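You operate a simulated robot arm through the tools that you are given. There is no shell and no other tool.

You are at the controls of a simulated robot arm. One attempt, no reset.

TASK
Put things in order on the top of the long steel bench. At the end: the ribbed post (marked "Y7") from the top of the long steel bench stands where the blue block stood; the green plug gauge (marked "GO") from the top of the long steel bench stands where the ribbed post stood; the grey spool (marked "J5") from the top of the long steel bench stands on top of the grey slab with a yellow edge; the blue block stands where the grey spool stood; whatever was shut is shut again. Leave all else as you found it, and nothing knocked over.

The check looks at the end state, three seconds after you hand in, the way a careful person would. Anything else that was tipped, shoved, dropped, spilled or broken makes it a failure.

THE ROBOT
A 7-joint arm with a two-finger gripper, fixed in place. Base frame: the origin is at the foot of the arm, x ahead of it, y to its left, z up; the work surface is at about z = 0. Units: mm, rad, N and s.
With the tool pointing down near the work surface it reaches from about 160 to 380 mm from the base axis. Its first joint turns from -1.257 to 1.257 rad. Payload 0.6 kg.
The tool frame sits at the grasp point between the pads (the TCP): z along the fingers, y along the line on which they close. The tips reach 22 mm beyond it. Largest opening 92 mm; the body of the gripper starts 65 mm behind the TCP.
Orientation is that of the tool frame in the base frame, as a unit quaternion [x, y, z, w]. With the fingers straight down and closing along the base's y, the tool's x points along the base's -x, its y along +y and its z along -z.

THE INTERFACE
- The arm moves only by the tool servo_tool. Its argument "series" is a list of rows, each a list of 3 entries, a list of its own where there are three numbers: the shift along the tool's x, y, z in mm, then the turn, a rotation vector about the tool's x, y, z in rad, then the opening, from 0 (shut) to 1 (fully open). In form: [[[tx, ty, tz], [wx, wy, wz], claw], ...]. A call has 1 to 20 rows; each row is the pose to reach, as a shift and turn from the pose commanded when the call began, along the tool's axes at that moment. Each row takes 0.2 s and may step no farther than 50 mm and 0.15 rad from the row before; otherwise, or with a gripper value out of range, the whole call is refused. A pose out of reach is approached as far as the arm can. The call stops where the force on the tool passes 40 N (or 10 N more than at its start, if that is more) or the arm is blocked; 0.2 s more then pass. Each finger halts on what it meets, pressing with about 26 N; the grip force reading is that of the motor and also rises with nothing between the fingers. The clock runs only during rows and for 0.2 s after the last one: add rows that repeat a pose to give the fingers time. It gives the time, the measured TCP pose, the force on the tool (base axes), the opening and the grip force at its end, in the units of the frame above (readings bear some noise), with the torque about the TCP (base axes, N m) and any sound that the robot's microphone picked up.
- Cameras (640 x 400 px; columns grow to the right, rows downward): "scene" is fixed at [64.8, -278.4, 404.4]; the picture's right is [0.69, -0.72, 0.00], its down [-0.40, -0.38, -0.83] and it looks along [0.60, 0.57, -0.56] (base axes); focal length 214 px, centre (320, 200). "wrist" rides on the gripper at [71, 19, -102] in the tool frame; the picture's right is [-0.26, 0.97, 0.00], its down [-0.75, -0.20, -0.63] and it looks along [-0.60, -0.16, 0.78] (tool axes); focal length 280 px, centre (320, 200). There is no depth. A picture from a camera that has moved, and an enlarged one, comes with that camera's place and axes in the base frame and with its lens.
- camera(camera): a new picture of that camera. It takes no simulated time.
- enlarge(camera, box): a new picture of the part [left, top, right, bottom] of that camera's present view, enlarged. It takes no simulated time.
- sign_off(): hands the job in; it is judged then, once.

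Places have to be worked out from the pictures, the camera data and where the tool is seen. Open the gripper and draw the arm clear of the work before you hand the job in, unless the task says otherwise.

The tools are called after "Call:" by a JSON object that holds its "api" and its "payload". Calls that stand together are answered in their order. servo_tool: Moves the arm, as the interface text tells. Its arguments: {"type":"object","properties":{"series":{"type":"array"}},"required":["series"]} The other tools are called the same way: camera (camera) takes a picture; enlarge (camera, box) takes an enlarged picture of a part of a camera's view; sign_off () hands the job in.

At the start:

```text
clock: 0.0
tool_pos: [237.3, 71.3, 293.7]
tool_rot: [0.0, 1.0, 0.0, 0.001]
contact_force: [1.2, 0.7, 0.4]
torque: [-0.03, 0.04, -0.02]
opening: 92.2
grip_force: 0.1
```

scene: 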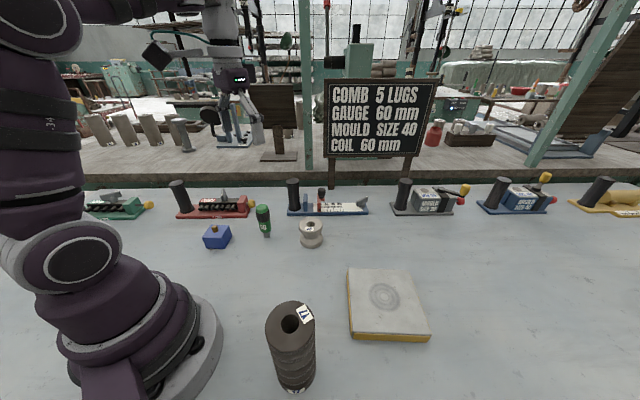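
wrist: 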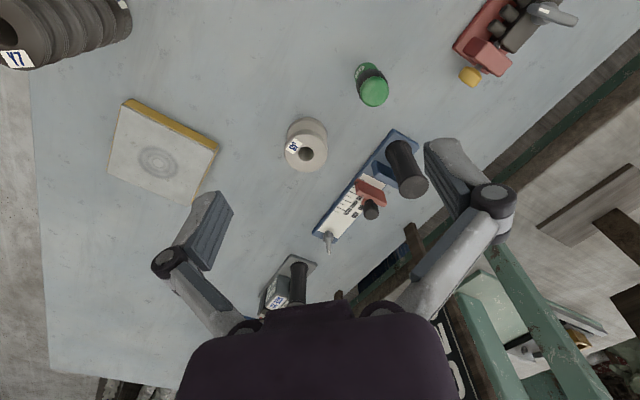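

I'll start by enlarging the present views, so I can work out where each object stands before moving anything.

Call:
{"api": "enlarge", "payload": {"camera": "scene", "box": [170, 170, 370, 295]}}

Call:
{"api": "enlarge", "payload": {"camera": "scene", "box": [240, 250, 480, 400]}}

Call:
{"api": "enlarge", "payload": {"camera": "wrist", "box": [0, 0, 240, 150]}}

Call:
{"api": "enlarge", "payload": {"camera": "wrist", "box": [240, 40, 440, 165]}}

```text
3.20 times, centred on (270, 232) of scene
camera zoom: at [64.8, -278.4, 404.4], right [0.69, -0.72, 0.0], down [-0.4, -0.38, -0.83], along [0.6, 0.57, -0.56], focal length 686 px, centre (480, 96)
```

zoom: 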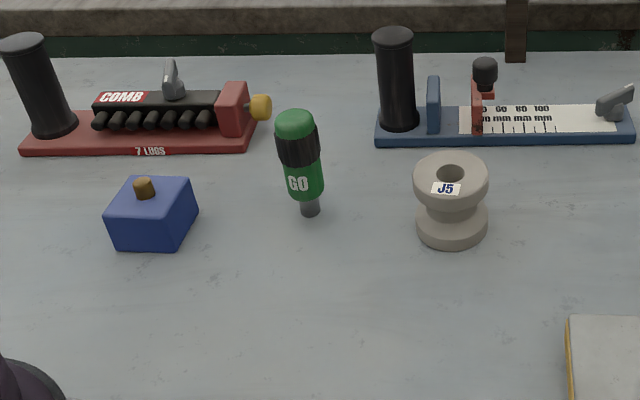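

```text
2.67 times, centred on (360, 325) of scene
camera zoom: at [64.8, -278.4, 404.4], right [0.69, -0.72, 0.0], down [-0.4, -0.38, -0.83], along [0.6, 0.57, -0.56], focal length 572 px, centre (213, -133)
```

zoom: 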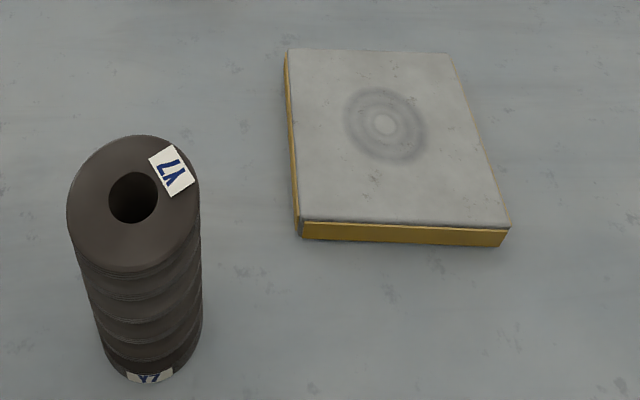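

```text
2.67 times, centred on (120, 75) of wrist
camera zoom: at [167.6, 90.5, 395.3], right [0.26, 0.97, 0.0], down [0.75, -0.2, 0.63], along [0.6, -0.16, -0.78], focal length 748 px, centre (853, 533)
```

zoom: 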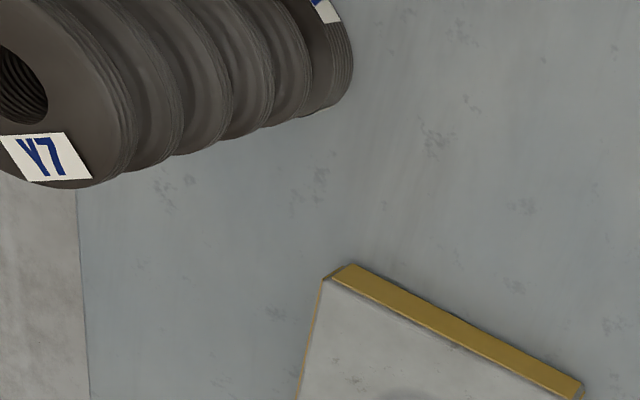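

```text
3.20 times, centred on (340, 102) of wrist
camera zoom: at [167.6, 90.5, 395.3], right [0.26, 0.97, 0.0], down [0.75, -0.2, 0.63], along [0.6, -0.16, -0.78], focal length 897 px, centre (256, 512)
```

zoom: 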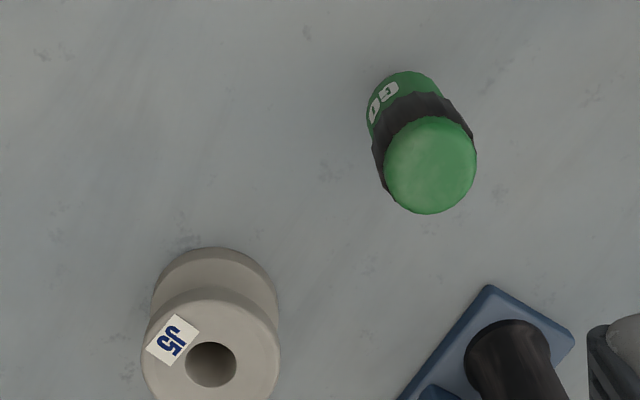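

The views agree on these places: spool about (349, 22), 60 mm wide and 53 tall; plug (277, 122); block (180, 193), turned about 41°; post (133, -160), about 135 tall; slab centre (326, -203). The spool has to go first, so I'll move above it with the gripper open and check from closer.

Call:
{"api": "servo_tool", "payload": {"series": [[[-10, -5, 13], [0, 0, 0], 1], [[-21, -10, 27], [0, 0, 0], 1], [[-31, -15, 40], [0, 0, 0], 1], [[-41, -20, 53], [0, 0, 0], 1], [[-51, -24, 66], [0, 0, 0], 1], [[-62, -29, 80], [0, 0, 0], 1], [[-72, -34, 93], [0, 0, 0], 1], [[-82, -39, 106], [0, 0, 0], 1], [[-92, -44, 120], [0, 0, 0], 1], [[-102, -49, 133], [0, 0, 0], 1]]}}

Call:
{"api": "camera", "payload": {"camera": "wrist"}}

Call:
{"api": "camera", "payload": {"camera": "scene"}}

```text
clock: 2.2
tool_pos: [339.3, 20.8, 160.7]
tool_rot: [0.0, 1.0, 0.0, 0.0]
contact_force: [-0.3, 0.3, -1.1]
torque: [0.02, 0.0, -0.02]
opening: 91.9
grip_force: 0.0
```

```text
taken
camera wrist: at [269.1, 40.8, 262.2], right [0.26, 0.96, 0.0], down [0.75, -0.2, 0.63], along [0.6, -0.16, -0.78], focal length 280 px, centre (320, 200)
```

wrist: 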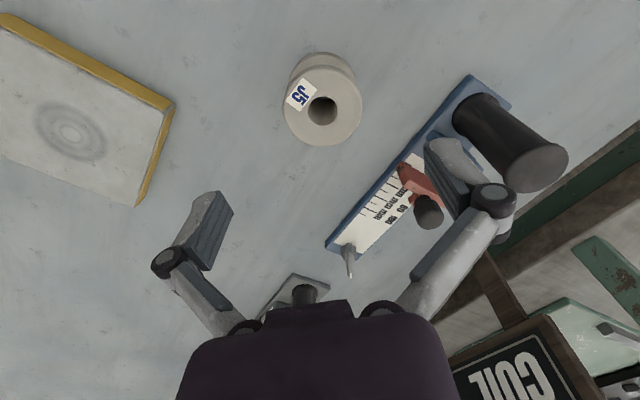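

```text
taken
```

scene: 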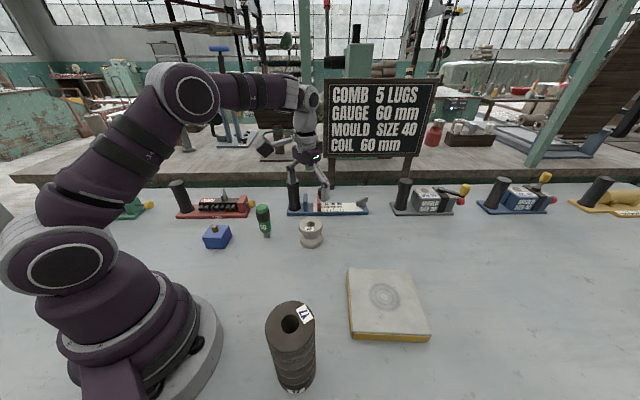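

The closer view puts the spool's axis at about (347.5, 22). I'll lower the TCP around it to z ≈ 30, slowing near the end, then look before closing.

Call:
{"api": "servo_tool", "payload": {"series": [[[-4, 0, 15], [0, 0, 0], 1], [[-8.5, 0, 30], [0, 0, 0], 1], [[-8.5, 0, 45], [0, 0, 0], 1], [[-8.5, 0, 60], [0, 0, 0], 1], [[-8.5, 0, 75], [0, 0, 0], 1], [[-8.5, 0, 88], [0, 0, 0], 1], [[-8.5, 0, 98], [0, 0, 0], 1], [[-8.5, 0, 108], [0, 0, 0], 1], [[-8.5, 0, 116], [0, 0, 0], 1], [[-8.5, 0, 124], [0, 0, 0], 1], [[-8.5, 0, 130], [0, 0, 0], 1]]}}

Call:
{"api": "camera", "payload": {"camera": "wrist"}}

Call:
{"api": "enlarge", "payload": {"camera": "scene", "box": [220, 150, 420, 275]}}

```text
clock: 4.6
tool_pos: [348.1, 20.8, 30.2]
tool_rot: [0.0, 1.0, 0.0, 0.0]
contact_force: [0.0, 0.5, 0.5]
torque: [0.02, 0.01, -0.02]
opening: 92.3
grip_force: 0.0
```

```text
taken
camera wrist: at [278.6, 41.4, 132.1], right [0.26, 0.97, 0.0], down [0.75, -0.2, 0.63], along [0.6, -0.16, -0.78], focal length 280 px, centre (320, 200)
```

wrist: 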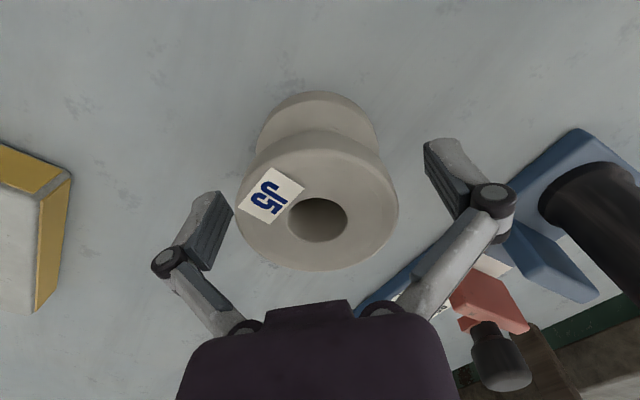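

```text
3.20 times, centred on (320, 212) of scene
camera zoom: at [64.8, -278.4, 404.4], right [0.69, -0.72, 0.0], down [-0.4, -0.38, -0.83], along [0.6, 0.57, -0.56], focal length 686 px, centre (320, 160)
```

zoom: 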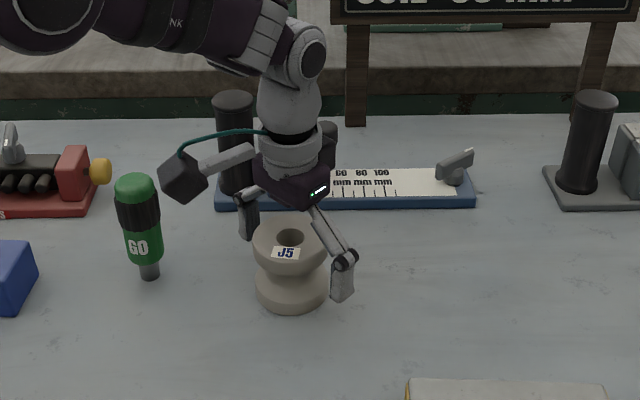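

The hole sits within about 1 mm of the line through the TCP, and both fingers are clear of the spool, so it's well centred. I'll close on it and hold for a second.

Call:
{"api": "servo_tool", "payload": {"series": [[[0, 0, 0], [0, 0, 0], 0.75], [[0, 0, 0], [0, 0, 0], 0.6], [[0, 0, 0], [0, 0, 0], 0.4], [[0, 0, 0], [0, 0, 0], 0], [[0, 0, 0], [0, 0, 0], 0], [[0, 0, 0], [0, 0, 0], 0]]}}

Call:
{"api": "camera", "payload": {"camera": "wrist"}}

```text
clock: 6.0
tool_pos: [349.0, 21.5, 30.5]
tool_rot: [0.0, 1.0, 0.0, 0.0]
contact_force: [-0.9, -2.1, 6.9]
torque: [-0.09, 0.1, -0.03]
opening: 59.1
grip_force: 26.1
```

```text
taken
camera wrist: at [278.6, 41.4, 132.4], right [0.26, 0.97, 0.0], down [0.75, -0.2, 0.63], along [0.6, -0.16, -0.78], focal length 280 px, centre (320, 200)
```

wrist: 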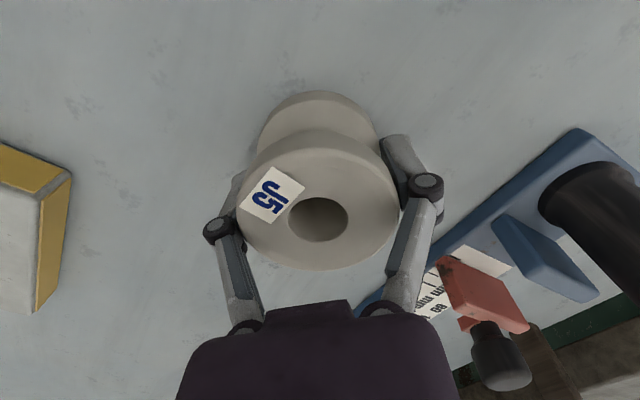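

The grip holds at 59 mm opening and 26 N. I'll lift straight up, slowly, and check the spool comes up with the fingers.

Call:
{"api": "servo_tool", "payload": {"series": [[[0, 0, -4], [0, 0, 0], 0], [[0, 0, -10], [0, 0, 0], 0], [[0, 0, -18], [0, 0, 0], 0], [[0, 0, -28], [0, 0, 0], 0], [[0, 0, -40], [0, 0, 0], 0], [[0, 0, -52], [0, 0, 0], 0], [[0, 0, -62], [0, 0, 0], 0], [[0, 0, -70], [0, 0, 0], 0]]}}

Call:
{"api": "enlarge", "payload": {"camera": "scene", "box": [220, 130, 420, 255]}}

```text
clock: 7.8
tool_pos: [348.9, 21.6, 101.5]
tool_rot: [0.0, 1.0, 0.0, -0.001]
contact_force: [0.4, 0.2, -3.3]
torque: [-0.02, 0.0, 0.0]
opening: 59.4
grip_force: 26.1
```

```text
3.20 times, centred on (320, 192) of scene
camera zoom: at [64.8, -278.4, 404.4], right [0.69, -0.72, 0.0], down [-0.4, -0.38, -0.83], along [0.6, 0.57, -0.56], focal length 686 px, centre (320, 224)
```

zoom: 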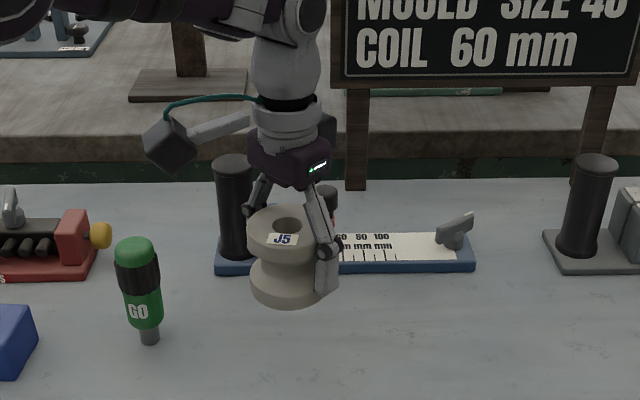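

The spool is up and weighs about 3.3 N. I'll carry it level to above the slab, aiming for about (320, -199), close to the slab's centre and inside the arm's reach.

Call:
{"api": "servo_tool", "payload": {"series": [[[1, -6, 0], [0, 0, 0], 0], [[2, -16, 0], [0, 0, 0], 0], [[4, -30, 0], [0, 0, 0], 0], [[6, -45, 0], [0, 0, 0], 0], [[8, -60, 0], [0, 0, 0], 0], [[10, -75, 0], [0, 0, 0], 0], [[12, -90, 0], [0, 0, 0], 0], [[14, -105, 0], [0, 0, 0], 0], [[16, -120, 0], [0, 0, 0], 0], [[18, -135, 0], [0, 0, 0], 0], [[20, -150, 0], [0, 0, 0], 0], [[22, -165, 0], [0, 0, 0], 0], [[24, -180, 0], [0, 0, 0], 0], [[25, -195, 0], [0, 0, 0], 0], [[26, -207, 0], [0, 0, 0], 0], [[27, -216, 0], [0, 0, 0], 0], [[28, -221, 0], [0, 0, 0], 0]]}}

Call:
{"api": "camera", "payload": {"camera": "scene"}}

Call:
{"api": "camera", "payload": {"camera": "wrist"}}

```text
clock: 11.4
tool_pos: [320.8, -198.8, 99.4]
tool_rot: [0.0, 1.0, 0.001, 0.0]
contact_force: [0.6, -0.2, -2.8]
torque: [0.02, -0.01, 0.01]
opening: 59.0
grip_force: 25.9
```

```text
taken
```

scene: 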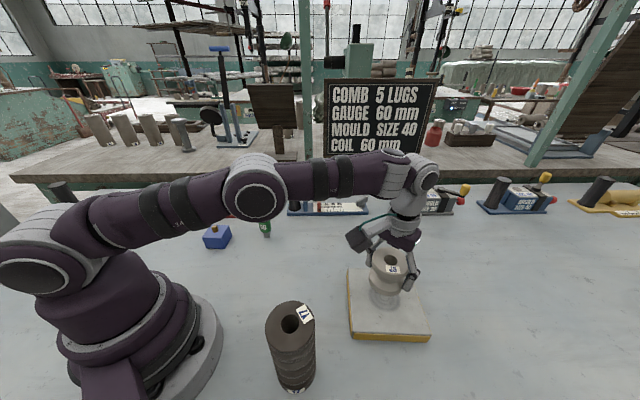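

```text
taken
camera wrist: at [249.7, -179.6, 201.9], right [0.26, 0.96, 0.0], down [0.75, -0.2, 0.63], along [0.6, -0.16, -0.78], focal length 280 px, centre (320, 200)
```

wrist: 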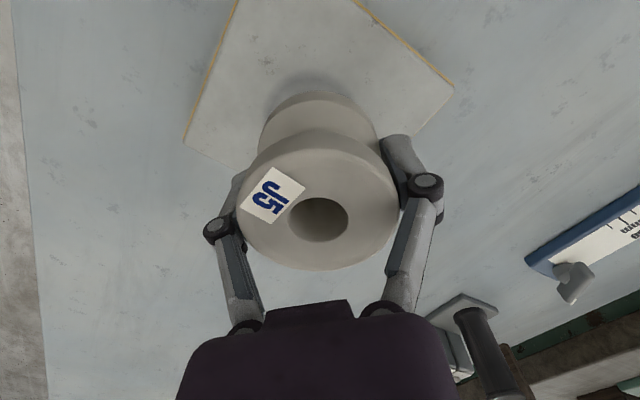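

The spool hangs about 6 mm from the slab's centre as seen in both views. I'll lower it until its base is around z = 28, then feel for the slab top in small steps.

Call:
{"api": "servo_tool", "payload": {"series": [[[0, -1, 8], [0, 0, 0], 0], [[0, -2, 18], [0, 0, 0], 0], [[0, -2, 28], [0, 0, 0], 0], [[0, -2, 36], [0, 0, 0], 0], [[0, -2, 42], [0, 0, 0], 0]]}}

Call:
{"api": "enlarge", "payload": {"camera": "scene", "box": [320, 220, 480, 320]}}

```text
clock: 12.6
tool_pos: [321.1, -201.1, 59.5]
tool_rot: [-0.001, 1.0, 0.0, 0.0]
contact_force: [-8.5, 4.5, 19.7]
torque: [0.06, 0.15, 0.01]
opening: 59.1
grip_force: 26.2
```

```text
4.00 times, centred on (400, 270) of scene
camera zoom: at [64.7, -278.4, 404.4], right [0.69, -0.72, 0.0], down [-0.4, -0.38, -0.83], along [0.6, 0.57, -0.56], focal length 858 px, centre (0, -80)
```

zoom: 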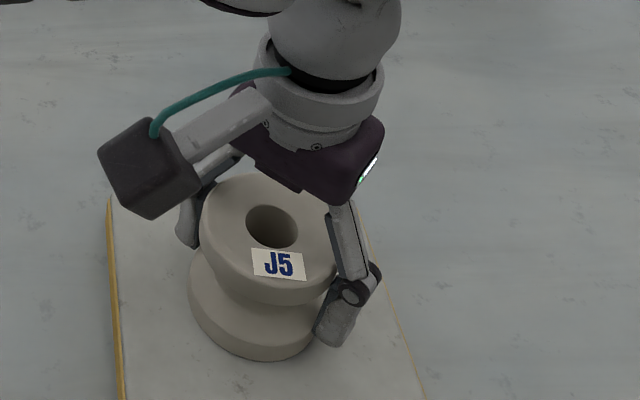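

The tool feels about 20 N upward at TCP z = 59.5, so the spool is already resting on the slab, whose top is near z = 28. I'll ease up about 0.8 mm to relieve the push before releasing.

Call:
{"api": "servo_tool", "payload": {"series": [[[0, 0, -0.5], [0, 0, 0], 0], [[0, 0, -0.8], [0, 0, 0], 0], [[0, 0, -0.8], [0, 0, 0], 0]]}}

Call:
{"api": "camera", "payload": {"camera": "wrist"}}

```text
clock: 13.4
tool_pos: [320.7, -199.9, 58.0]
tool_rot: [0.0, 1.0, 0.001, 0.0]
contact_force: [0.6, 0.2, -3.2]
torque: [0.0, 0.01, 0.02]
opening: 59.0
grip_force: 26.3
```

```text
taken
camera wrist: at [250.3, -181.4, 160.6], right [0.26, 0.97, 0.0], down [0.75, -0.2, 0.62], along [0.6, -0.16, -0.78], focal length 280 px, centre (320, 200)
```

wrist: 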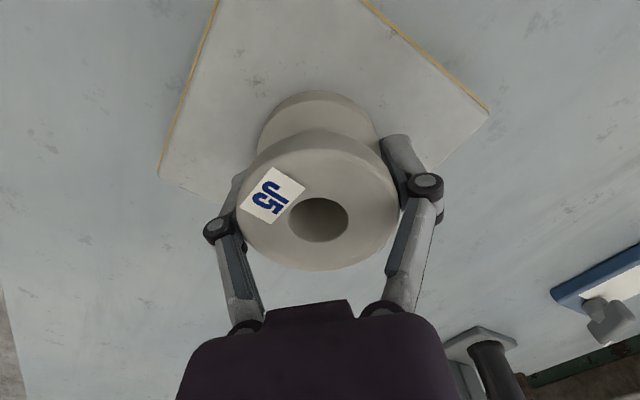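

With 0.8 mm of ease the reading is back to the spool's bare weight, so it hangs just clear of the slab. I'll go down in 0.2–0.3 mm steps until it just bears.

Call:
{"api": "servo_tool", "payload": {"series": [[[0, 0, 0.3], [0, 0, 0], 0], [[0, 0, 0.3], [0, 0, 0], 0]]}}

```text
clock: 14.0
tool_pos: [320.4, -201.6, 58.1]
tool_rot: [0.0, 1.0, 0.001, 0.0]
contact_force: [-0.1, 0.3, -3.0]
torque: [0.0, -0.02, -0.01]
opening: 59.2
grip_force: 25.8
```

The spool is still hanging free, with −3.0 N on the tool. I'll take another 0.5 mm down.

Call:
{"api": "servo_tool", "payload": {"series": [[[0, 0, 0.3], [0, 0, 0], 0], [[0, 0, 0.5], [0, 0, 0], 0], [[0, 0, 0.5], [0, 0, 0], 0]]}}

```text
clock: 14.8
tool_pos: [322.0, -201.6, 58.1]
tool_rot: [0.0, 1.0, 0.0, 0.001]
contact_force: [-3.7, -2.0, 5.6]
torque: [-0.05, 0.02, -0.06]
opening: 59.1
grip_force: 26.0
```

The spool now bears lightly on the slab at about 8 N. I'll open the fingers gradually, without moving the arm.

Call:
{"api": "servo_tool", "payload": {"series": [[[0, 0, 0], [0, 0, 0], 0.66], [[0, 0, 0], [0, 0, 0], 0.7], [[0, 0, 0], [0, 0, 0], 0.8], [[0, 0, 0], [0, 0, 0], 1], [[0, 0, 0], [0, 0, 0], 1], [[0, 0, 0], [0, 0, 0], 1]]}}

Call:
{"api": "camera", "payload": {"camera": "wrist"}}

Call:
{"api": "enlarge", "payload": {"camera": "scene", "box": [320, 220, 480, 320]}}

```text
clock: 16.2
tool_pos: [320.4, -200.0, 57.7]
tool_rot: [-0.001, 1.0, 0.0, 0.0]
contact_force: [0.4, -0.1, 0.5]
torque: [0.01, 0.01, 0.0]
opening: 92.1
grip_force: 0.1
```

```text
taken
camera wrist: at [250.4, -181.6, 160.3], right [0.26, 0.97, 0.0], down [0.75, -0.2, 0.63], along [0.6, -0.16, -0.78], focal length 280 px, centre (320, 200)
```

wrist: 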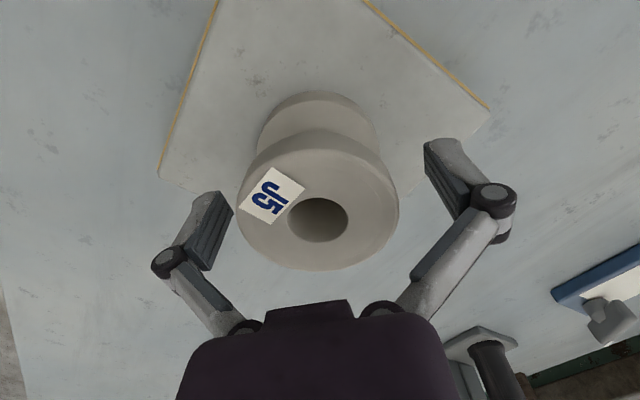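

```text
4.00 times, centred on (400, 270) of scene
camera zoom: at [64.8, -278.4, 404.4], right [0.69, -0.72, 0.0], down [-0.4, -0.38, -0.83], along [0.6, 0.57, -0.56], focal length 858 px, centre (0, -80)
```

zoom: 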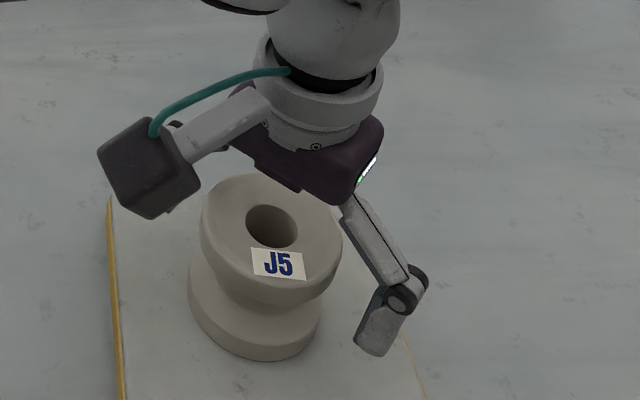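

The spool stands upright on the slab and the fingers are free. I'll lift straight off, then cross high over the bench towards the blue block, turning the tool 41° on the way to match the block's faces.

Call:
{"api": "servo_tool", "payload": {"series": [[[0, 0, -5], [0, 0, 0], 1], [[0, 0, -14], [0, 0, 0], 1], [[0, 0, -28], [0, 0, 0], 1], [[0, 0, -44], [0, 0, 0], 1], [[0, 0, -60], [0, 0, 0], 1], [[0, 0, -78], [0, 0, 0], 1], [[0, 0, -96], [0, 0, 0], 1], [[0, 0, -111], [0, 0, 0], 1]]}}

Call:
{"api": "servo_tool", "payload": {"series": [[[5, 14, 0], [0, 0, -0.02], 1], [[12, 34, 0], [0, 0, -0.06], 1], [[19, 54, 0], [0, 0, -0.1], 1], [[26, 74, 0], [0, 0, -0.14], 1], [[33, 94, 0], [0, 0, -0.18], 1], [[40, 114, 0], [0, 0, -0.22], 1], [[47, 134, 0], [0, 0, -0.26], 1], [[54, 155, 0], [0, 0, -0.3], 1], [[61, 176, 0], [0, 0, -0.34], 1], [[69, 197, 0], [0, 0, -0.38], 1], [[76, 218, 0], [0, 0, -0.42], 1], [[84, 239, 0], [0, 0, -0.46], 1], [[91, 260, 0], [0, 0, -0.5], 1], [[99, 281, 0], [0, 0, -0.54], 1], [[106, 302, 0], [0, 0, -0.58], 1], [[113, 323, 0], [0, 0, -0.62], 1], [[120, 344, 0], [0, 0, -0.66], 1], [[128, 365, 0], [0, 0, -0.69], 1], [[135, 381, 0], [0, 0, -0.71], 1], [[140, 393, 0], [0, 0, -0.716], 1]]}}

Call:
{"api": "camera", "payload": {"camera": "wrist"}}

Call:
{"api": "camera", "payload": {"camera": "scene"}}

```text
clock: 18.0
tool_pos: [312.9, -195.4, 165.1]
tool_rot: [0.0, 1.0, -0.001, 0.001]
contact_force: [0.4, 0.1, -0.3]
torque: [0.02, -0.02, 0.01]
opening: 92.0
grip_force: 0.1
out of reach, approached as far as the arm can: row 7, 8
```

```text
clock: 22.2
tool_pos: [172.3, 196.8, 167.4]
tool_rot: [-0.351, 0.936, -0.001, 0.0]
contact_force: [-0.4, 0.1, 0.0]
torque: [-0.01, 0.02, -0.03]
opening: 92.0
grip_force: 0.0
```

```text
taken
camera wrist: at [105.9, 166.0, 268.7], right [-0.44, 0.9, 0.0], down [0.7, 0.34, 0.63], along [0.56, 0.27, -0.78], focal length 280 px, centre (320, 200)
```

wrist: 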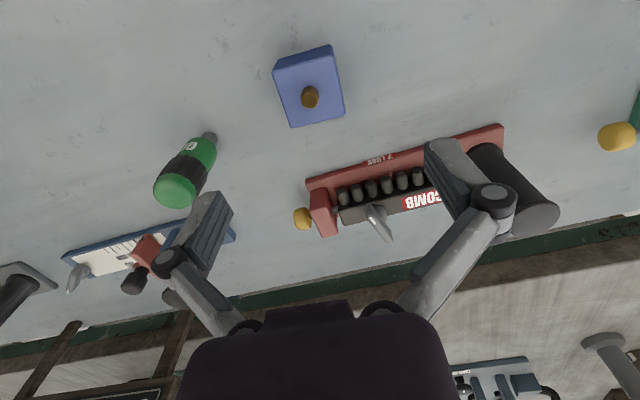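

```text
taken
```

scene: 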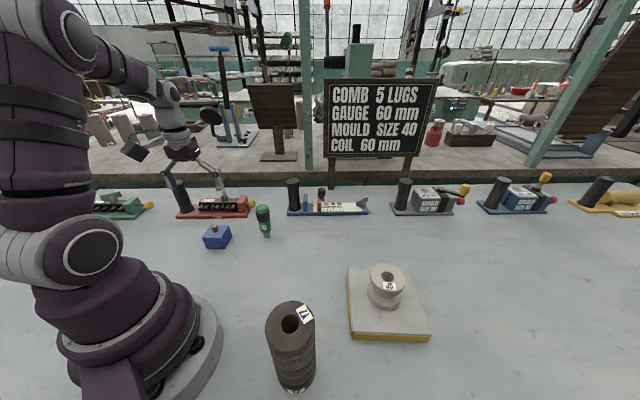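

The scene view shows the spool upright on the slab and the arm clear. Now I'll enlarge the wrist view of the block to measure where it is and how it's turned.

Call:
{"api": "enlarge", "payload": {"camera": "wrist", "box": [230, 20, 390, 145]}}

Call:
{"api": "enlarge", "payload": {"camera": "scene", "box": [320, 240, 480, 360]}}

Call:
{"api": "enlarge", "payload": {"camera": "scene", "box": [180, 190, 300, 265]}}

```text
3.20 times, centred on (310, 82) of wrist
camera zoom: at [105.9, 166.0, 268.7], right [-0.44, 0.9, 0.0], down [0.7, 0.34, 0.63], along [0.56, 0.27, -0.78], focal length 897 px, centre (352, 576)
```

zoom: 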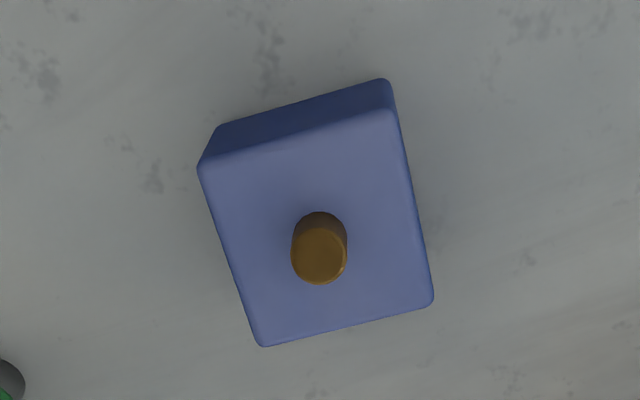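

```text
3.33 times, centred on (400, 300) of scene
camera zoom: at [64.8, -278.4, 404.4], right [0.69, -0.72, 0.0], down [-0.4, -0.38, -0.83], along [0.6, 0.57, -0.56], focal length 715 px, centre (53, -133)
```

zoom: 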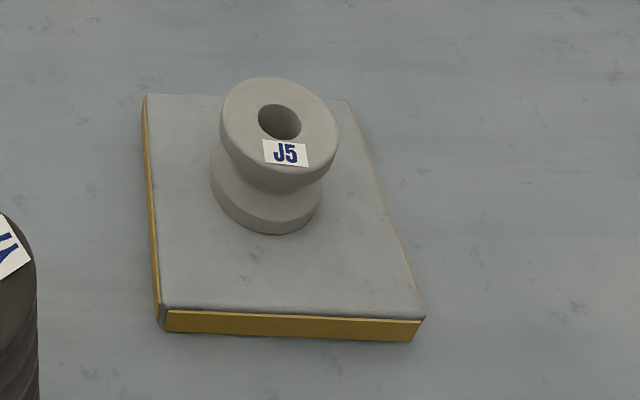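

```text
5.33 times, centred on (240, 228) of scene
camera zoom: at [64.8, -278.4, 404.4], right [0.69, -0.72, 0.0], down [-0.4, -0.38, -0.83], along [0.6, 0.57, -0.56], focal length 1144 px, centre (747, 53)
```

zoom: 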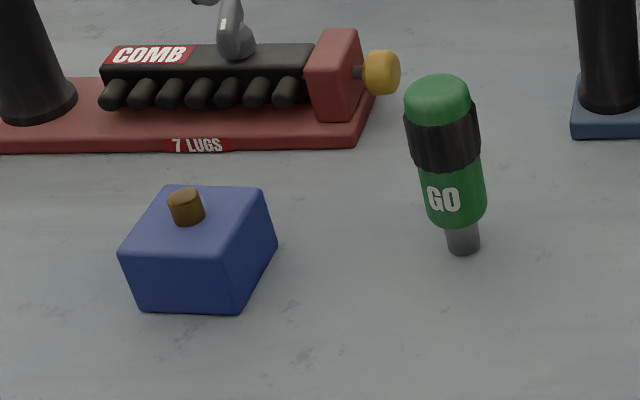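

The wrist view puts the block's centre 8 mm along −y of the tool from the TCP. The block is 48 mm square, about 37 tall and turned 40.6°, so the tool's 41.1° lines up. I'll shift over and lower around it to z ≈ 27.

Call:
{"api": "servo_tool", "payload": {"series": [[[0.3, -4, 10], [0, 0, 0], 1], [[0.3, -7.8, 24], [0, 0, 0], 1], [[0.3, -7.8, 40], [0, 0, 0], 1], [[0.3, -7.8, 56], [0, 0, 0], 1], [[0.3, -7.8, 72], [0, 0, 0], 1], [[0.3, -7.8, 86], [0, 0, 0], 1], [[0.3, -7.8, 98], [0, 0, 0], 1], [[0.3, -7.8, 108], [0, 0, 0], 1], [[0.3, -7.8, 118], [0, 0, 0], 1], [[0.3, -7.8, 126], [0, 0, 0], 1], [[0.3, -7.8, 133], [0, 0, 0], 1], [[0.3, -7.8, 139], [0, 0, 0], 1]]}}

Call:
{"api": "camera", "payload": {"camera": "wrist"}}

Call:
{"api": "enlarge", "payload": {"camera": "scene", "box": [160, 160, 320, 260]}}

```text
clock: 24.8
tool_pos: [176.4, 191.5, 26.7]
tool_rot: [-0.352, 0.936, 0.001, 0.0]
contact_force: [-0.9, 0.0, 0.2]
torque: [-0.02, 0.01, 0.01]
opening: 92.0
grip_force: 0.0
```

```text
taken
camera wrist: at [110.5, 159.5, 129.2], right [-0.44, 0.9, 0.0], down [0.7, 0.34, 0.63], along [0.56, 0.27, -0.78], focal length 280 px, centre (320, 200)
```

wrist: 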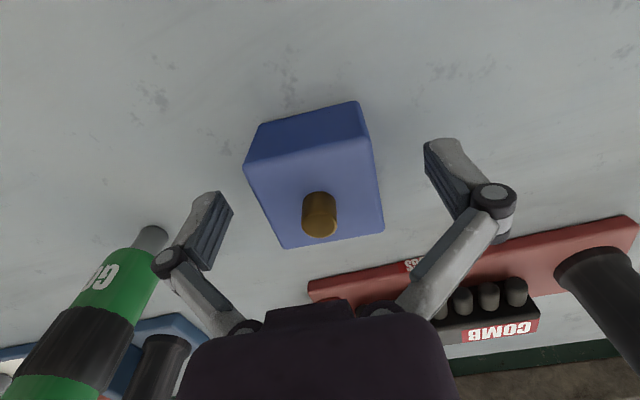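

```text
4.00 times, centred on (240, 210) of scene
camera zoom: at [64.8, -278.4, 404.4], right [0.69, -0.72, 0.0], down [-0.4, -0.38, -0.83], along [0.6, 0.57, -0.56], focal length 858 px, centre (640, 160)
```

zoom: 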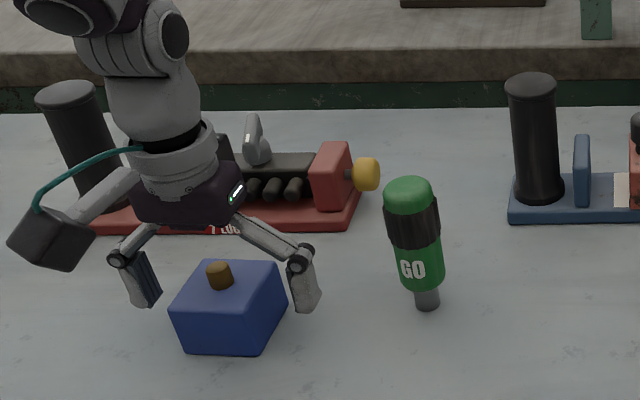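

Block and TCP coincide in the view, at about (176.6, 191.8), and the fingers straddle the two side faces. Next I'll close the gripper.

Call:
{"api": "servo_tool", "payload": {"series": [[[0, 0, 0], [0, 0, 0], 0.7], [[0, 0, 0], [0, 0, 0], 0.58], [[0, 0, 0], [0, 0, 0], 0.5], [[0, 0, 0], [0, 0, 0], 0.3], [[0, 0, 0], [0, 0, 0], 0], [[0, 0, 0], [0, 0, 0], 0], [[0, 0, 0], [0, 0, 0], 0]]}}

Call:
{"api": "camera", "payload": {"camera": "wrist"}}

```text
clock: 26.4
tool_pos: [176.9, 190.9, 27.6]
tool_rot: [-0.351, 0.936, 0.0, 0.0]
contact_force: [1.1, -4.5, 6.4]
torque: [-0.06, -0.02, -0.09]
opening: 49.9
grip_force: 26.0
```

```text
taken
camera wrist: at [110.6, 159.4, 129.4], right [-0.44, 0.9, 0.0], down [0.7, 0.34, 0.63], along [0.56, 0.27, -0.78], focal length 280 px, centre (320, 200)
```

wrist: 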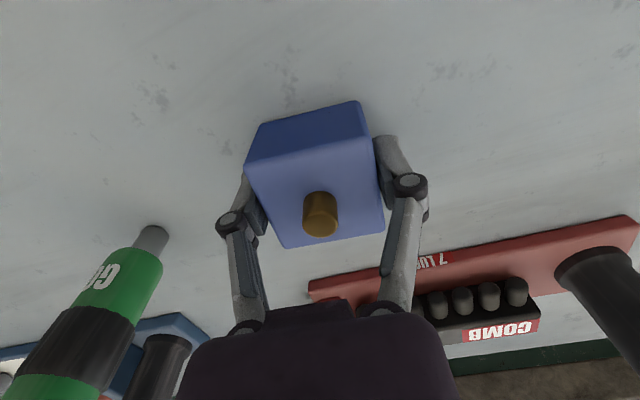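

The block is held at 50 mm opening. I'll lift it straight up to TCP z ≈ 152, which puts its base well above the plug gauge.

Call:
{"api": "servo_tool", "payload": {"series": [[[0, 0, -3], [0, 0, 0], 0], [[0, 0, -8], [0, 0, 0], 0], [[0, 0, -16], [0, 0, 0], 0], [[0, 0, -28], [0, 0, 0], 0], [[0, 0, -42], [0, 0, 0], 0], [[0, 0, -57], [0, 0, 0], 0], [[0, 0, -72], [0, 0, 0], 0], [[0, 0, -87], [0, 0, 0], 0], [[0, 0, -101], [0, 0, 0], 0], [[0, 0, -113], [0, 0, 0], 0], [[0, 0, -121], [0, 0, 0], 0], [[0, 0, -125], [0, 0, 0], 0]]}}

Call:
{"api": "camera", "payload": {"camera": "scene"}}

```text
clock: 29.0
tool_pos: [176.4, 190.5, 152.1]
tool_rot: [-0.35, 0.937, 0.0, 0.0]
contact_force: [0.5, -0.4, -4.1]
torque: [0.0, -0.01, -0.01]
opening: 49.7
grip_force: 26.3
```

```text
taken
```

scene: 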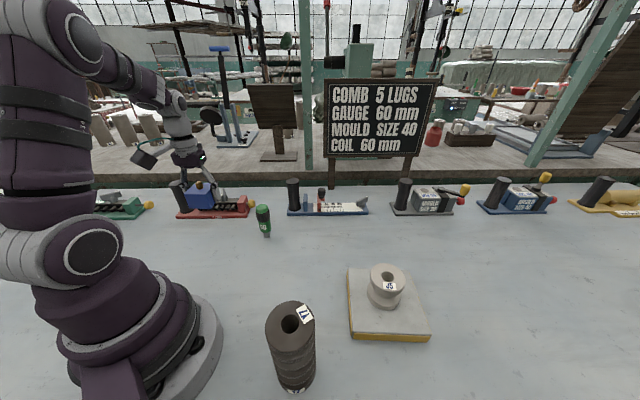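

The block is up and weighs about 4 N. I'll carry it over to the spool's old place on a path that bends inward, round the plug gauge.

Call:
{"api": "servo_tool", "payload": {"series": [[[1.5, -5, 0], [0, 0, 0], 0], [[5, -15, 0], [0, 0, 0], 0], [[10, -30, 0], [0, 0, 0], 0], [[15, -45, 0], [0, 0, 0], 0], [[20, -60, 0], [0, 0, 0], 0], [[24, -75, 0], [0, 0, 0], 0], [[27, -90, 0], [0, 0, 0], 0], [[27.5, -105, 0], [0, 0, 0], 0], [[25.5, -120, 0], [0, 0, 0], 0], [[21.5, -135, 0], [0, 0, 0], 0], [[16.5, -150, 0], [0, 0, 0], 0], [[11.5, -165, 0], [0, 0, 0], 0], [[6.5, -180, 0], [0, 0, 0], 0], [[1.5, -195, 0], [0, 0, 0], 0], [[-4, -210, 0], [0, 0, 0], 0], [[-9, -223, 0], [0, 0, 0], 0], [[-13.5, -233, 0], [0, 0, 0], 0], [[-16.3, -238.5, 0], [0, 0, 0], 0], [[-17.4, -240.8, 0], [0, 0, 0], 0]]}}

Call:
{"api": "camera", "payload": {"camera": "scene"}}

Call:
{"api": "camera", "payload": {"camera": "wrist"}}

```text
clock: 33.0
tool_pos: [348.6, 20.2, 152.3]
tool_rot: [-0.35, 0.937, 0.0, 0.0]
contact_force: [-0.3, -0.2, -4.2]
torque: [-0.05, 0.0, -0.01]
opening: 49.7
grip_force: 25.7
```

```text
taken
```

scene: 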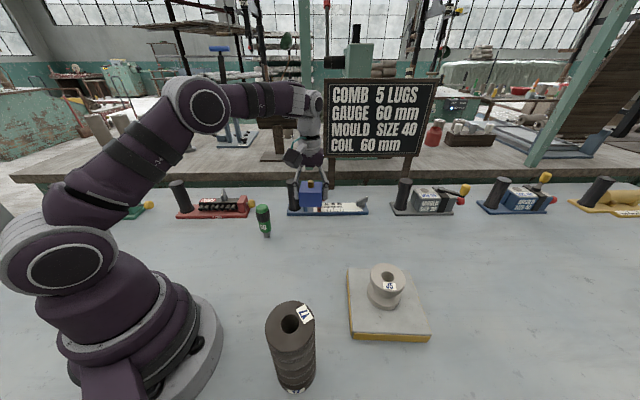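

```text
taken
camera wrist: at [283.5, -11.2, 253.7], right [-0.44, 0.9, 0.0], down [0.7, 0.34, 0.62], along [0.56, 0.27, -0.78], focal length 280 px, centre (320, 200)
```

wrist: 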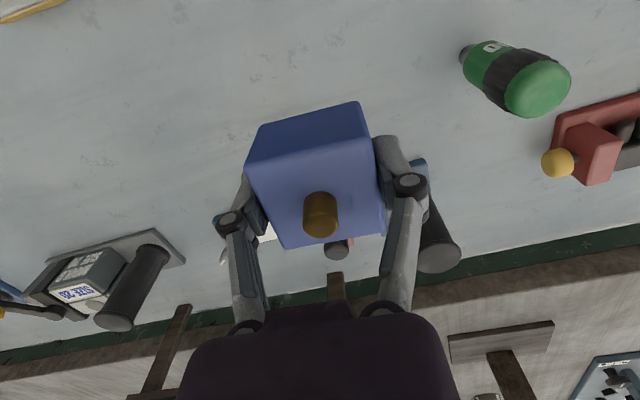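

The block hangs over the spool's old place, with TCP about (349, 20.7) against a target of (348, 21.3). I'll lower it to about 4 mm above the bench and then feel the rest of the way.

Call:
{"api": "servo_tool", "payload": {"series": [[[0.2, 0.6, 6], [0, 0, 0], 0], [[0.2, 0.6, 16], [0, 0, 0], 0], [[0.2, 0.6, 30], [0, 0, 0], 0], [[0.2, 0.6, 45], [0, 0, 0], 0], [[0.2, 0.6, 60], [0, 0, 0], 0], [[0.2, 0.6, 75], [0, 0, 0], 0], [[0.2, 0.6, 88], [0, 0, 0], 0], [[0.2, 0.6, 98], [0, 0, 0], 0], [[0.2, 0.6, 107], [0, 0, 0], 0], [[0.2, 0.6, 114], [0, 0, 0], 0], [[0.2, 0.6, 119], [0, 0, 0], 0], [[0.2, 0.6, 122], [0, 0, 0], 0], [[0.2, 0.6, 122], [0, 0, 0], 0]]}}

```text
clock: 35.8
tool_pos: [348.0, 18.8, 30.1]
tool_rot: [-0.35, 0.937, 0.0, 0.0]
contact_force: [-0.4, 0.7, -3.2]
torque: [0.02, 0.02, 0.01]
opening: 49.9
grip_force: 26.1
```

The block still hangs free, at −3.2 N. I'll go down in small steps until it bears on the bench.

Call:
{"api": "servo_tool", "payload": {"series": [[[0, 0, 0.8], [0, 0, 0], 0], [[0, 0, 1.6], [0, 0, 0], 0], [[0, 0, 2.2], [0, 0, 0], 0], [[0, 0, 2.2], [0, 0, 0], 0]]}}

Call:
{"api": "camera", "payload": {"camera": "wrist"}}

```text
clock: 36.8
tool_pos: [348.4, 19.9, 28.8]
tool_rot: [-0.35, 0.937, 0.0, 0.001]
contact_force: [-0.3, -0.2, -4.1]
torque: [-0.02, -0.04, 0.04]
opening: 49.9
grip_force: 26.1
```

```text
taken
camera wrist: at [282.0, -10.9, 130.3], right [-0.44, 0.9, 0.0], down [0.7, 0.34, 0.62], along [0.56, 0.27, -0.78], focal length 280 px, centre (320, 200)
```

wrist: 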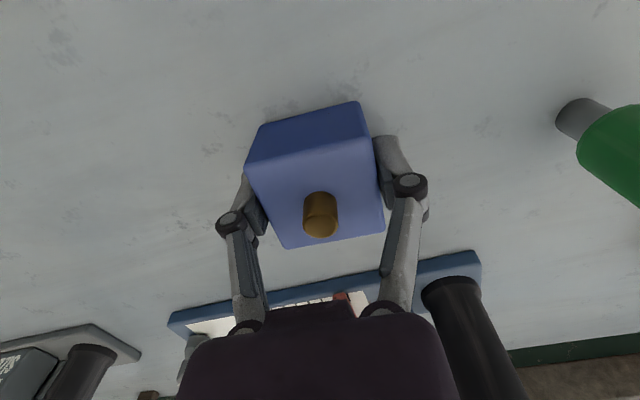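

The camera puts the TCP at (348, 21.5), which is on target. There's about 0.8 mm left, so I'll take 0.4 mm steps.

Call:
{"api": "servo_tool", "payload": {"series": [[[0, 0, 0.4], [0, 0, 0], 0], [[0, 0, 0.8], [0, 0, 0], 0], [[0, 0, 0.8], [0, 0, 0], 0]]}}

```text
clock: 37.6
tool_pos: [348.4, 20.7, 27.7]
tool_rot: [-0.35, 0.937, 0.0, 0.0]
contact_force: [-2.3, -0.8, 4.4]
torque: [0.0, -0.08, -0.03]
opening: 49.9
grip_force: 26.0
```

The block now bears on the bench, with +4.4 N on the tool. I'll release it gently, opening only as far as needed.

Call:
{"api": "servo_tool", "payload": {"series": [[[0, 0, 0], [0, 0, 0], 0.56], [[0, 0, 0], [0, 0, 0], 0.6], [[0, 0, 0], [0, 0, 0], 0.7], [[0, 0, 0], [0, 0, 0], 0.85], [[0, 0, 0], [0, 0, 0], 1], [[0, 0, 0], [0, 0, 0], 1], [[0, 0, 0], [0, 0, 0], 1]]}}

Call:
{"api": "camera", "payload": {"camera": "wrist"}}

Call:
{"api": "enlarge", "payload": {"camera": "scene", "box": [220, 150, 420, 275]}}

```text
clock: 39.2
tool_pos: [346.6, 20.2, 27.5]
tool_rot: [-0.35, 0.937, 0.0, -0.001]
contact_force: [0.2, 0.6, 0.2]
torque: [0.0, 0.01, 0.03]
opening: 92.1
grip_force: 0.0
```

```text
taken
camera wrist: at [281.6, -10.7, 129.3], right [-0.44, 0.9, 0.0], down [0.7, 0.34, 0.62], along [0.56, 0.27, -0.78], focal length 280 px, centre (320, 200)
```

wrist: 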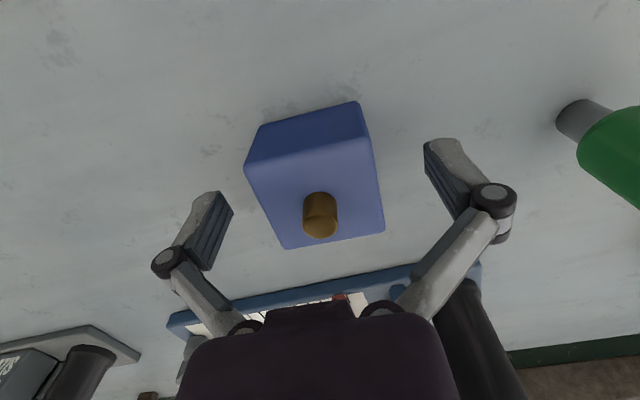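

```text
3.20 times, centred on (320, 212) of scene
camera zoom: at [64.8, -278.4, 404.4], right [0.69, -0.72, 0.0], down [-0.4, -0.38, -0.83], along [0.6, 0.57, -0.56], focal length 686 px, centre (320, 160)
```

zoom: 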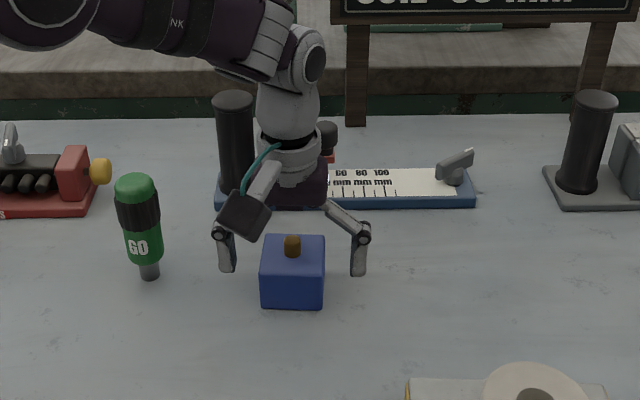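

The block stands in the spool's old place, upright and in its old orientation. I'll lift clear, then swing over to a high viewing pose above the ribbed post, turning the tool so it follows the arm.

Call:
{"api": "servo_tool", "payload": {"series": [[[0, 0, -4], [0, 0, 0], 1], [[0, 0, -12], [0, 0, 0], 1], [[0, 0, -24], [0, 0, 0], 1], [[0, 0, -40], [0, 0, 0], 1], [[0, 0, -58], [0, 0, 0], 1], [[0, 0, -76], [0, 0, 0], 1], [[0, 0, -94], [0, 0, 0], 1], [[0, 0, -110], [0, 0, 0], 1]]}}

Call:
{"api": "servo_tool", "payload": {"series": [[[10, 0.2, -4], [0, 0, 0.05], 1], [[24, 0.5, -10], [0, 0, 0.13], 1], [[38, 0.8, -18], [0, 0, 0.21], 1], [[52, 1.1, -26], [0, 0, 0.3], 1], [[66, 1.4, -34], [0, 0, 0.38], 1], [[80, 1.7, -42], [0, 0, 0.46], 1], [[94, 2, -50], [0, 0, 0.55], 1], [[108, 2.3, -58], [0, 0, 0.63], 1], [[123, 2.6, -66], [0, 0, 0.72], 1], [[138, 2.9, -74], [0, 0, 0.8], 1], [[153, 3.2, -82], [0, 0, 0.88], 1], [[168, 3.5, -88], [0, 0, 0.97], 1], [[183, 3.8, -93], [0, 0, 1.06], 1], [[198, 4.1, -93], [0, 0, 1.15], 1], [[213, 4.4, -93], [0, 0, 1.24], 1], [[228, 4.8, -93], [0, 0, 1.33], 1], [[243, 5.1, -93], [0, 0, 1.42], 1], [[256, 5.4, -93], [0, 0, 1.5], 1], [[266, 5.6, -93], [0, 0, 1.56], 1], [[272, 5.7, -93], [0, 0, 1.59], 1]]}}

Call:
{"api": "camera", "payload": {"camera": "wrist"}}

Call:
{"api": "camera", "payload": {"camera": "scene"}}

```text
clock: 41.0
tool_pos: [348.2, 21.0, 139.3]
tool_rot: [-0.351, 0.936, 0.0, 0.0]
contact_force: [0.5, 1.1, -0.2]
torque: [-0.02, 0.02, -0.03]
opening: 92.2
grip_force: 0.0
```

```text
clock: 45.2
tool_pos: [138.3, -153.1, 231.7]
tool_rot: [0.423, 0.906, -0.001, -0.001]
contact_force: [0.1, 0.0, -0.1]
torque: [0.02, -0.01, -0.04]
opening: 92.0
grip_force: 0.0
```

```text
taken
camera wrist: at [108.5, -85.7, 332.9], right [0.91, 0.42, 0.0], down [0.33, -0.71, 0.62], along [0.26, -0.57, -0.78], focal length 280 px, centre (320, 200)
```

wrist: 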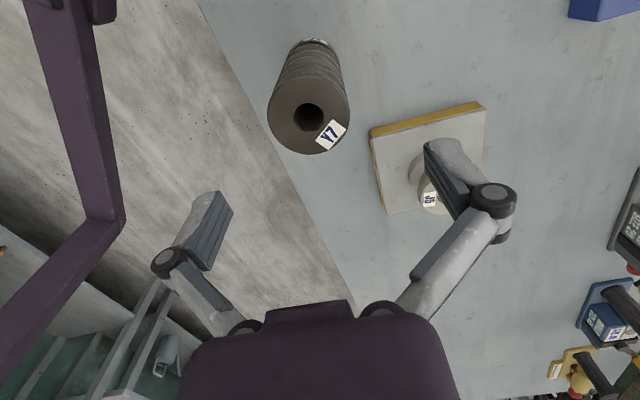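

```text
taken
```

scene: 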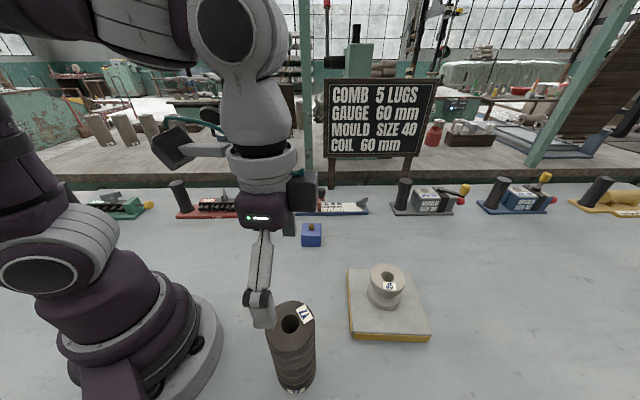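

I'll enlarge the wrist view of the post to fix its place and height.

Call:
{"api": "enlarge", "payload": {"camera": "wrist", "box": [230, 25, 390, 165]}}

Call:
{"api": "enlarge", "payload": {"camera": "scene", "box": [210, 260, 370, 400]}}

```text
2.86 times, centred on (310, 95) of wrist
camera zoom: at [108.5, -85.7, 332.9], right [0.91, 0.42, 0.0], down [0.33, -0.71, 0.62], along [0.26, -0.57, -0.78], focal length 801 px, centre (349, 500)
```

zoom: 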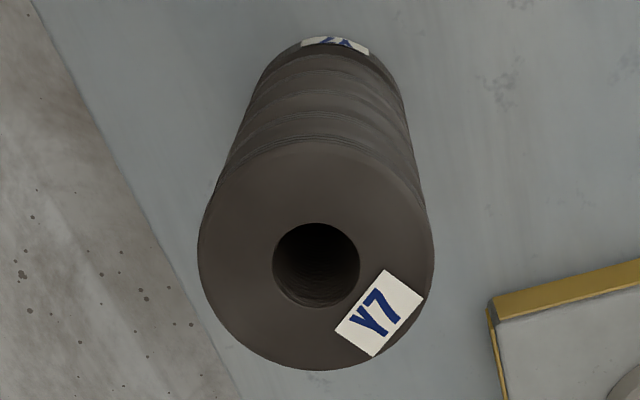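

```text
2.86 times, centred on (290, 330) of scene
camera zoom: at [64.8, -278.4, 404.4], right [0.69, -0.72, 0.0], down [-0.4, -0.38, -0.83], along [0.6, 0.57, -0.56], focal length 613 px, centre (406, -171)
```

zoom: 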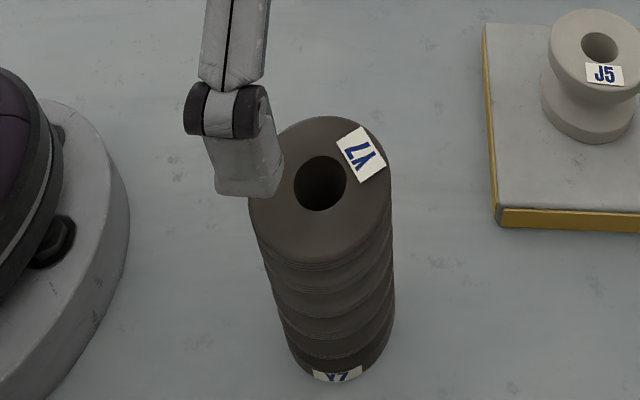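

Both cameras agree on the post: centre about (134.5, -162.3), 60 mm wide, 135 tall. I'll shift 4.6 mm and 10 mm in the tool frame, then lower around it to TCP z ≈ 92.

Call:
{"api": "servo_tool", "payload": {"series": [[[-2.5, -5, 2], [0, 0, 0], 1], [[-4.6, -10, 8], [0, 0, 0], 1], [[-4.6, -10, 20], [0, 0, 0], 1], [[-4.6, -10, 32], [0, 0, 0], 1], [[-4.6, -10, 42], [0, 0, 0], 1], [[-4.6, -10, 48], [0, 0, 0], 1], [[-4.6, -10, 50], [0, 0, 0], 1]]}}

Call:
{"api": "camera", "payload": {"camera": "wrist"}}

```text
clock: 46.8
tool_pos: [134.2, -162.3, 180.1]
tool_rot: [0.424, 0.906, -0.001, 0.001]
contact_force: [-0.5, 0.3, -1.3]
torque: [0.0, 0.0, -0.01]
opening: 92.0
grip_force: 0.0
```

```text
taken
camera wrist: at [103.2, -96.1, 282.1], right [0.91, 0.42, 0.0], down [0.33, -0.71, 0.63], along [0.26, -0.57, -0.78], focal length 280 px, centre (320, 200)
```

wrist: 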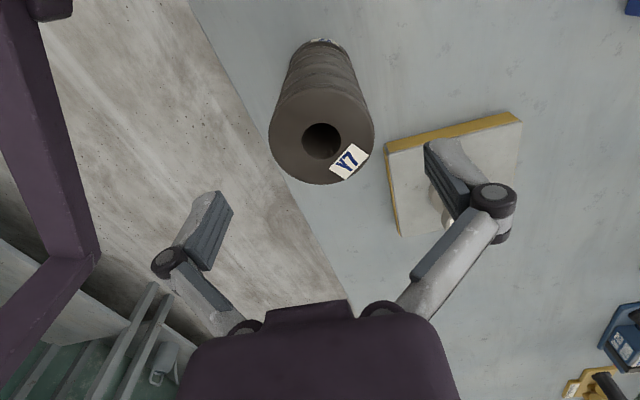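

The hole sits on the TCP axis within 1 mm. I'll lower the rest of the way to TCP z ≈ 92.

Call:
{"api": "servo_tool", "payload": {"series": [[[0, 0, 8], [0, 0, 0], 1], [[0, 0.5, 18], [0, 0, 0], 1], [[0, 0.5, 28], [0, 0, 0], 1], [[0, 0.5, 38], [0, 0, 0], 1], [[0, 0.5, 48], [0, 0, 0], 1], [[0, 0.5, 58], [0, 0, 0], 1], [[0, 0.5, 68], [0, 0, 0], 1], [[0, 0.5, 77], [0, 0, 0], 1], [[0, 0.5, 84], [0, 0, 0], 1], [[0, 0.5, 88], [0, 0, 0], 1]]}}

Call:
{"api": "camera", "payload": {"camera": "wrist"}}

Call:
{"api": "enlarge", "payload": {"camera": "scene", "box": [190, 220, 370, 400]}}

```text
clock: 49.0
tool_pos: [134.9, -162.1, 92.7]
tool_rot: [0.422, 0.907, 0.0, 0.0]
contact_force: [-0.7, 0.2, 0.0]
torque: [-0.03, -0.01, 0.0]
opening: 92.4
grip_force: 0.1
```

```text
taken
camera wrist: at [104.0, -95.2, 194.1], right [0.91, 0.42, 0.0], down [0.33, -0.71, 0.62], along [0.26, -0.57, -0.78], focal length 280 px, centre (320, 200)
```

wrist: 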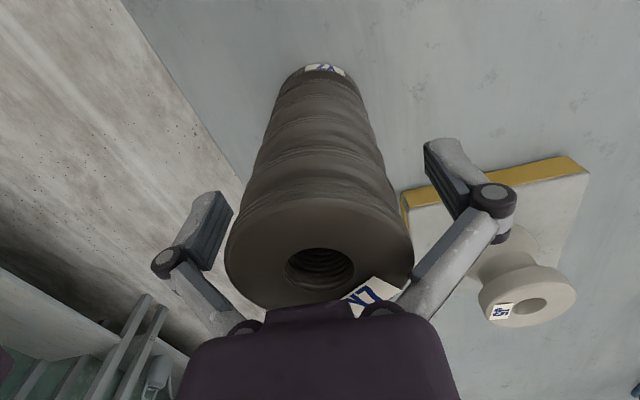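

```text
2.22 times, centred on (280, 310) of scene
camera zoom: at [64.8, -278.4, 404.4], right [0.69, -0.72, 0.0], down [-0.4, -0.38, -0.83], along [0.6, 0.57, -0.56], focal length 477 px, centre (409, -44)
```

zoom: 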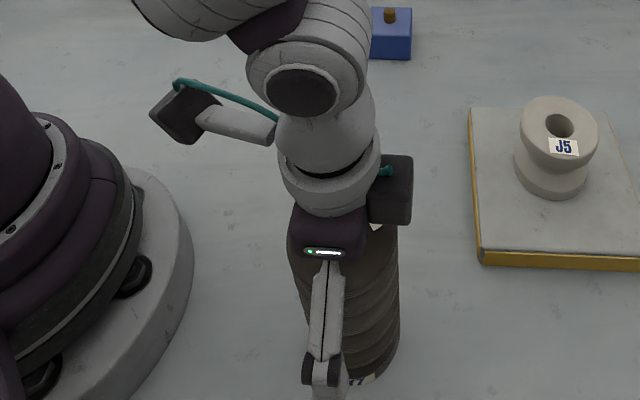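

The fingers straddle the post about 16 mm clear on each side, and the gripper body is above its top. The post's place is about (134.7, -162.2). Now I'll close.

Call:
{"api": "servo_tool", "payload": {"series": [[[0, 0, 0], [0, 0, 0], 0.78], [[0, 0, 0], [0, 0, 0], 0.68], [[0, 0, 0], [0, 0, 0], 0.6], [[0, 0, 0], [0, 0, 0], 0.4], [[0, 0, 0], [0, 0, 0], 0], [[0, 0, 0], [0, 0, 0], 0], [[0, 0, 0], [0, 0, 0], 0]]}}

Call:
{"api": "camera", "payload": {"camera": "wrist"}}

```text
clock: 50.7
tool_pos: [134.1, -163.4, 92.7]
tool_rot: [0.424, 0.906, 0.0, 0.001]
contact_force: [-5.4, 4.5, 21.8]
torque: [-0.01, -0.04, -0.01]
opening: 79.5
grip_force: 25.9
stopped in row 7: the force on the tool passed its limit at 41 N (the readings are from after the stop); the commanded pose is now the measured one
```

```text
taken
camera wrist: at [104.0, -95.4, 194.5], right [0.91, 0.42, 0.0], down [0.33, -0.71, 0.63], along [0.26, -0.57, -0.78], focal length 280 px, centre (320, 200)
```

wrist: 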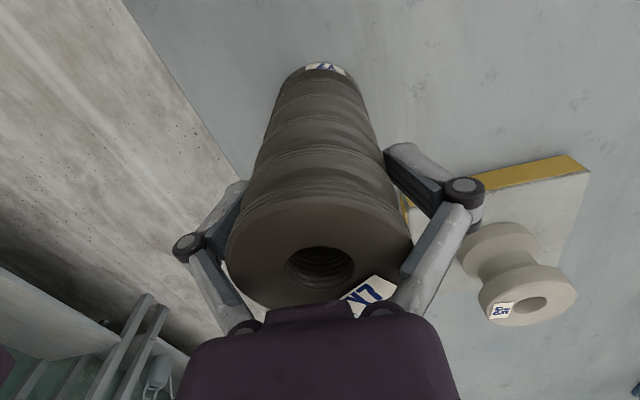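

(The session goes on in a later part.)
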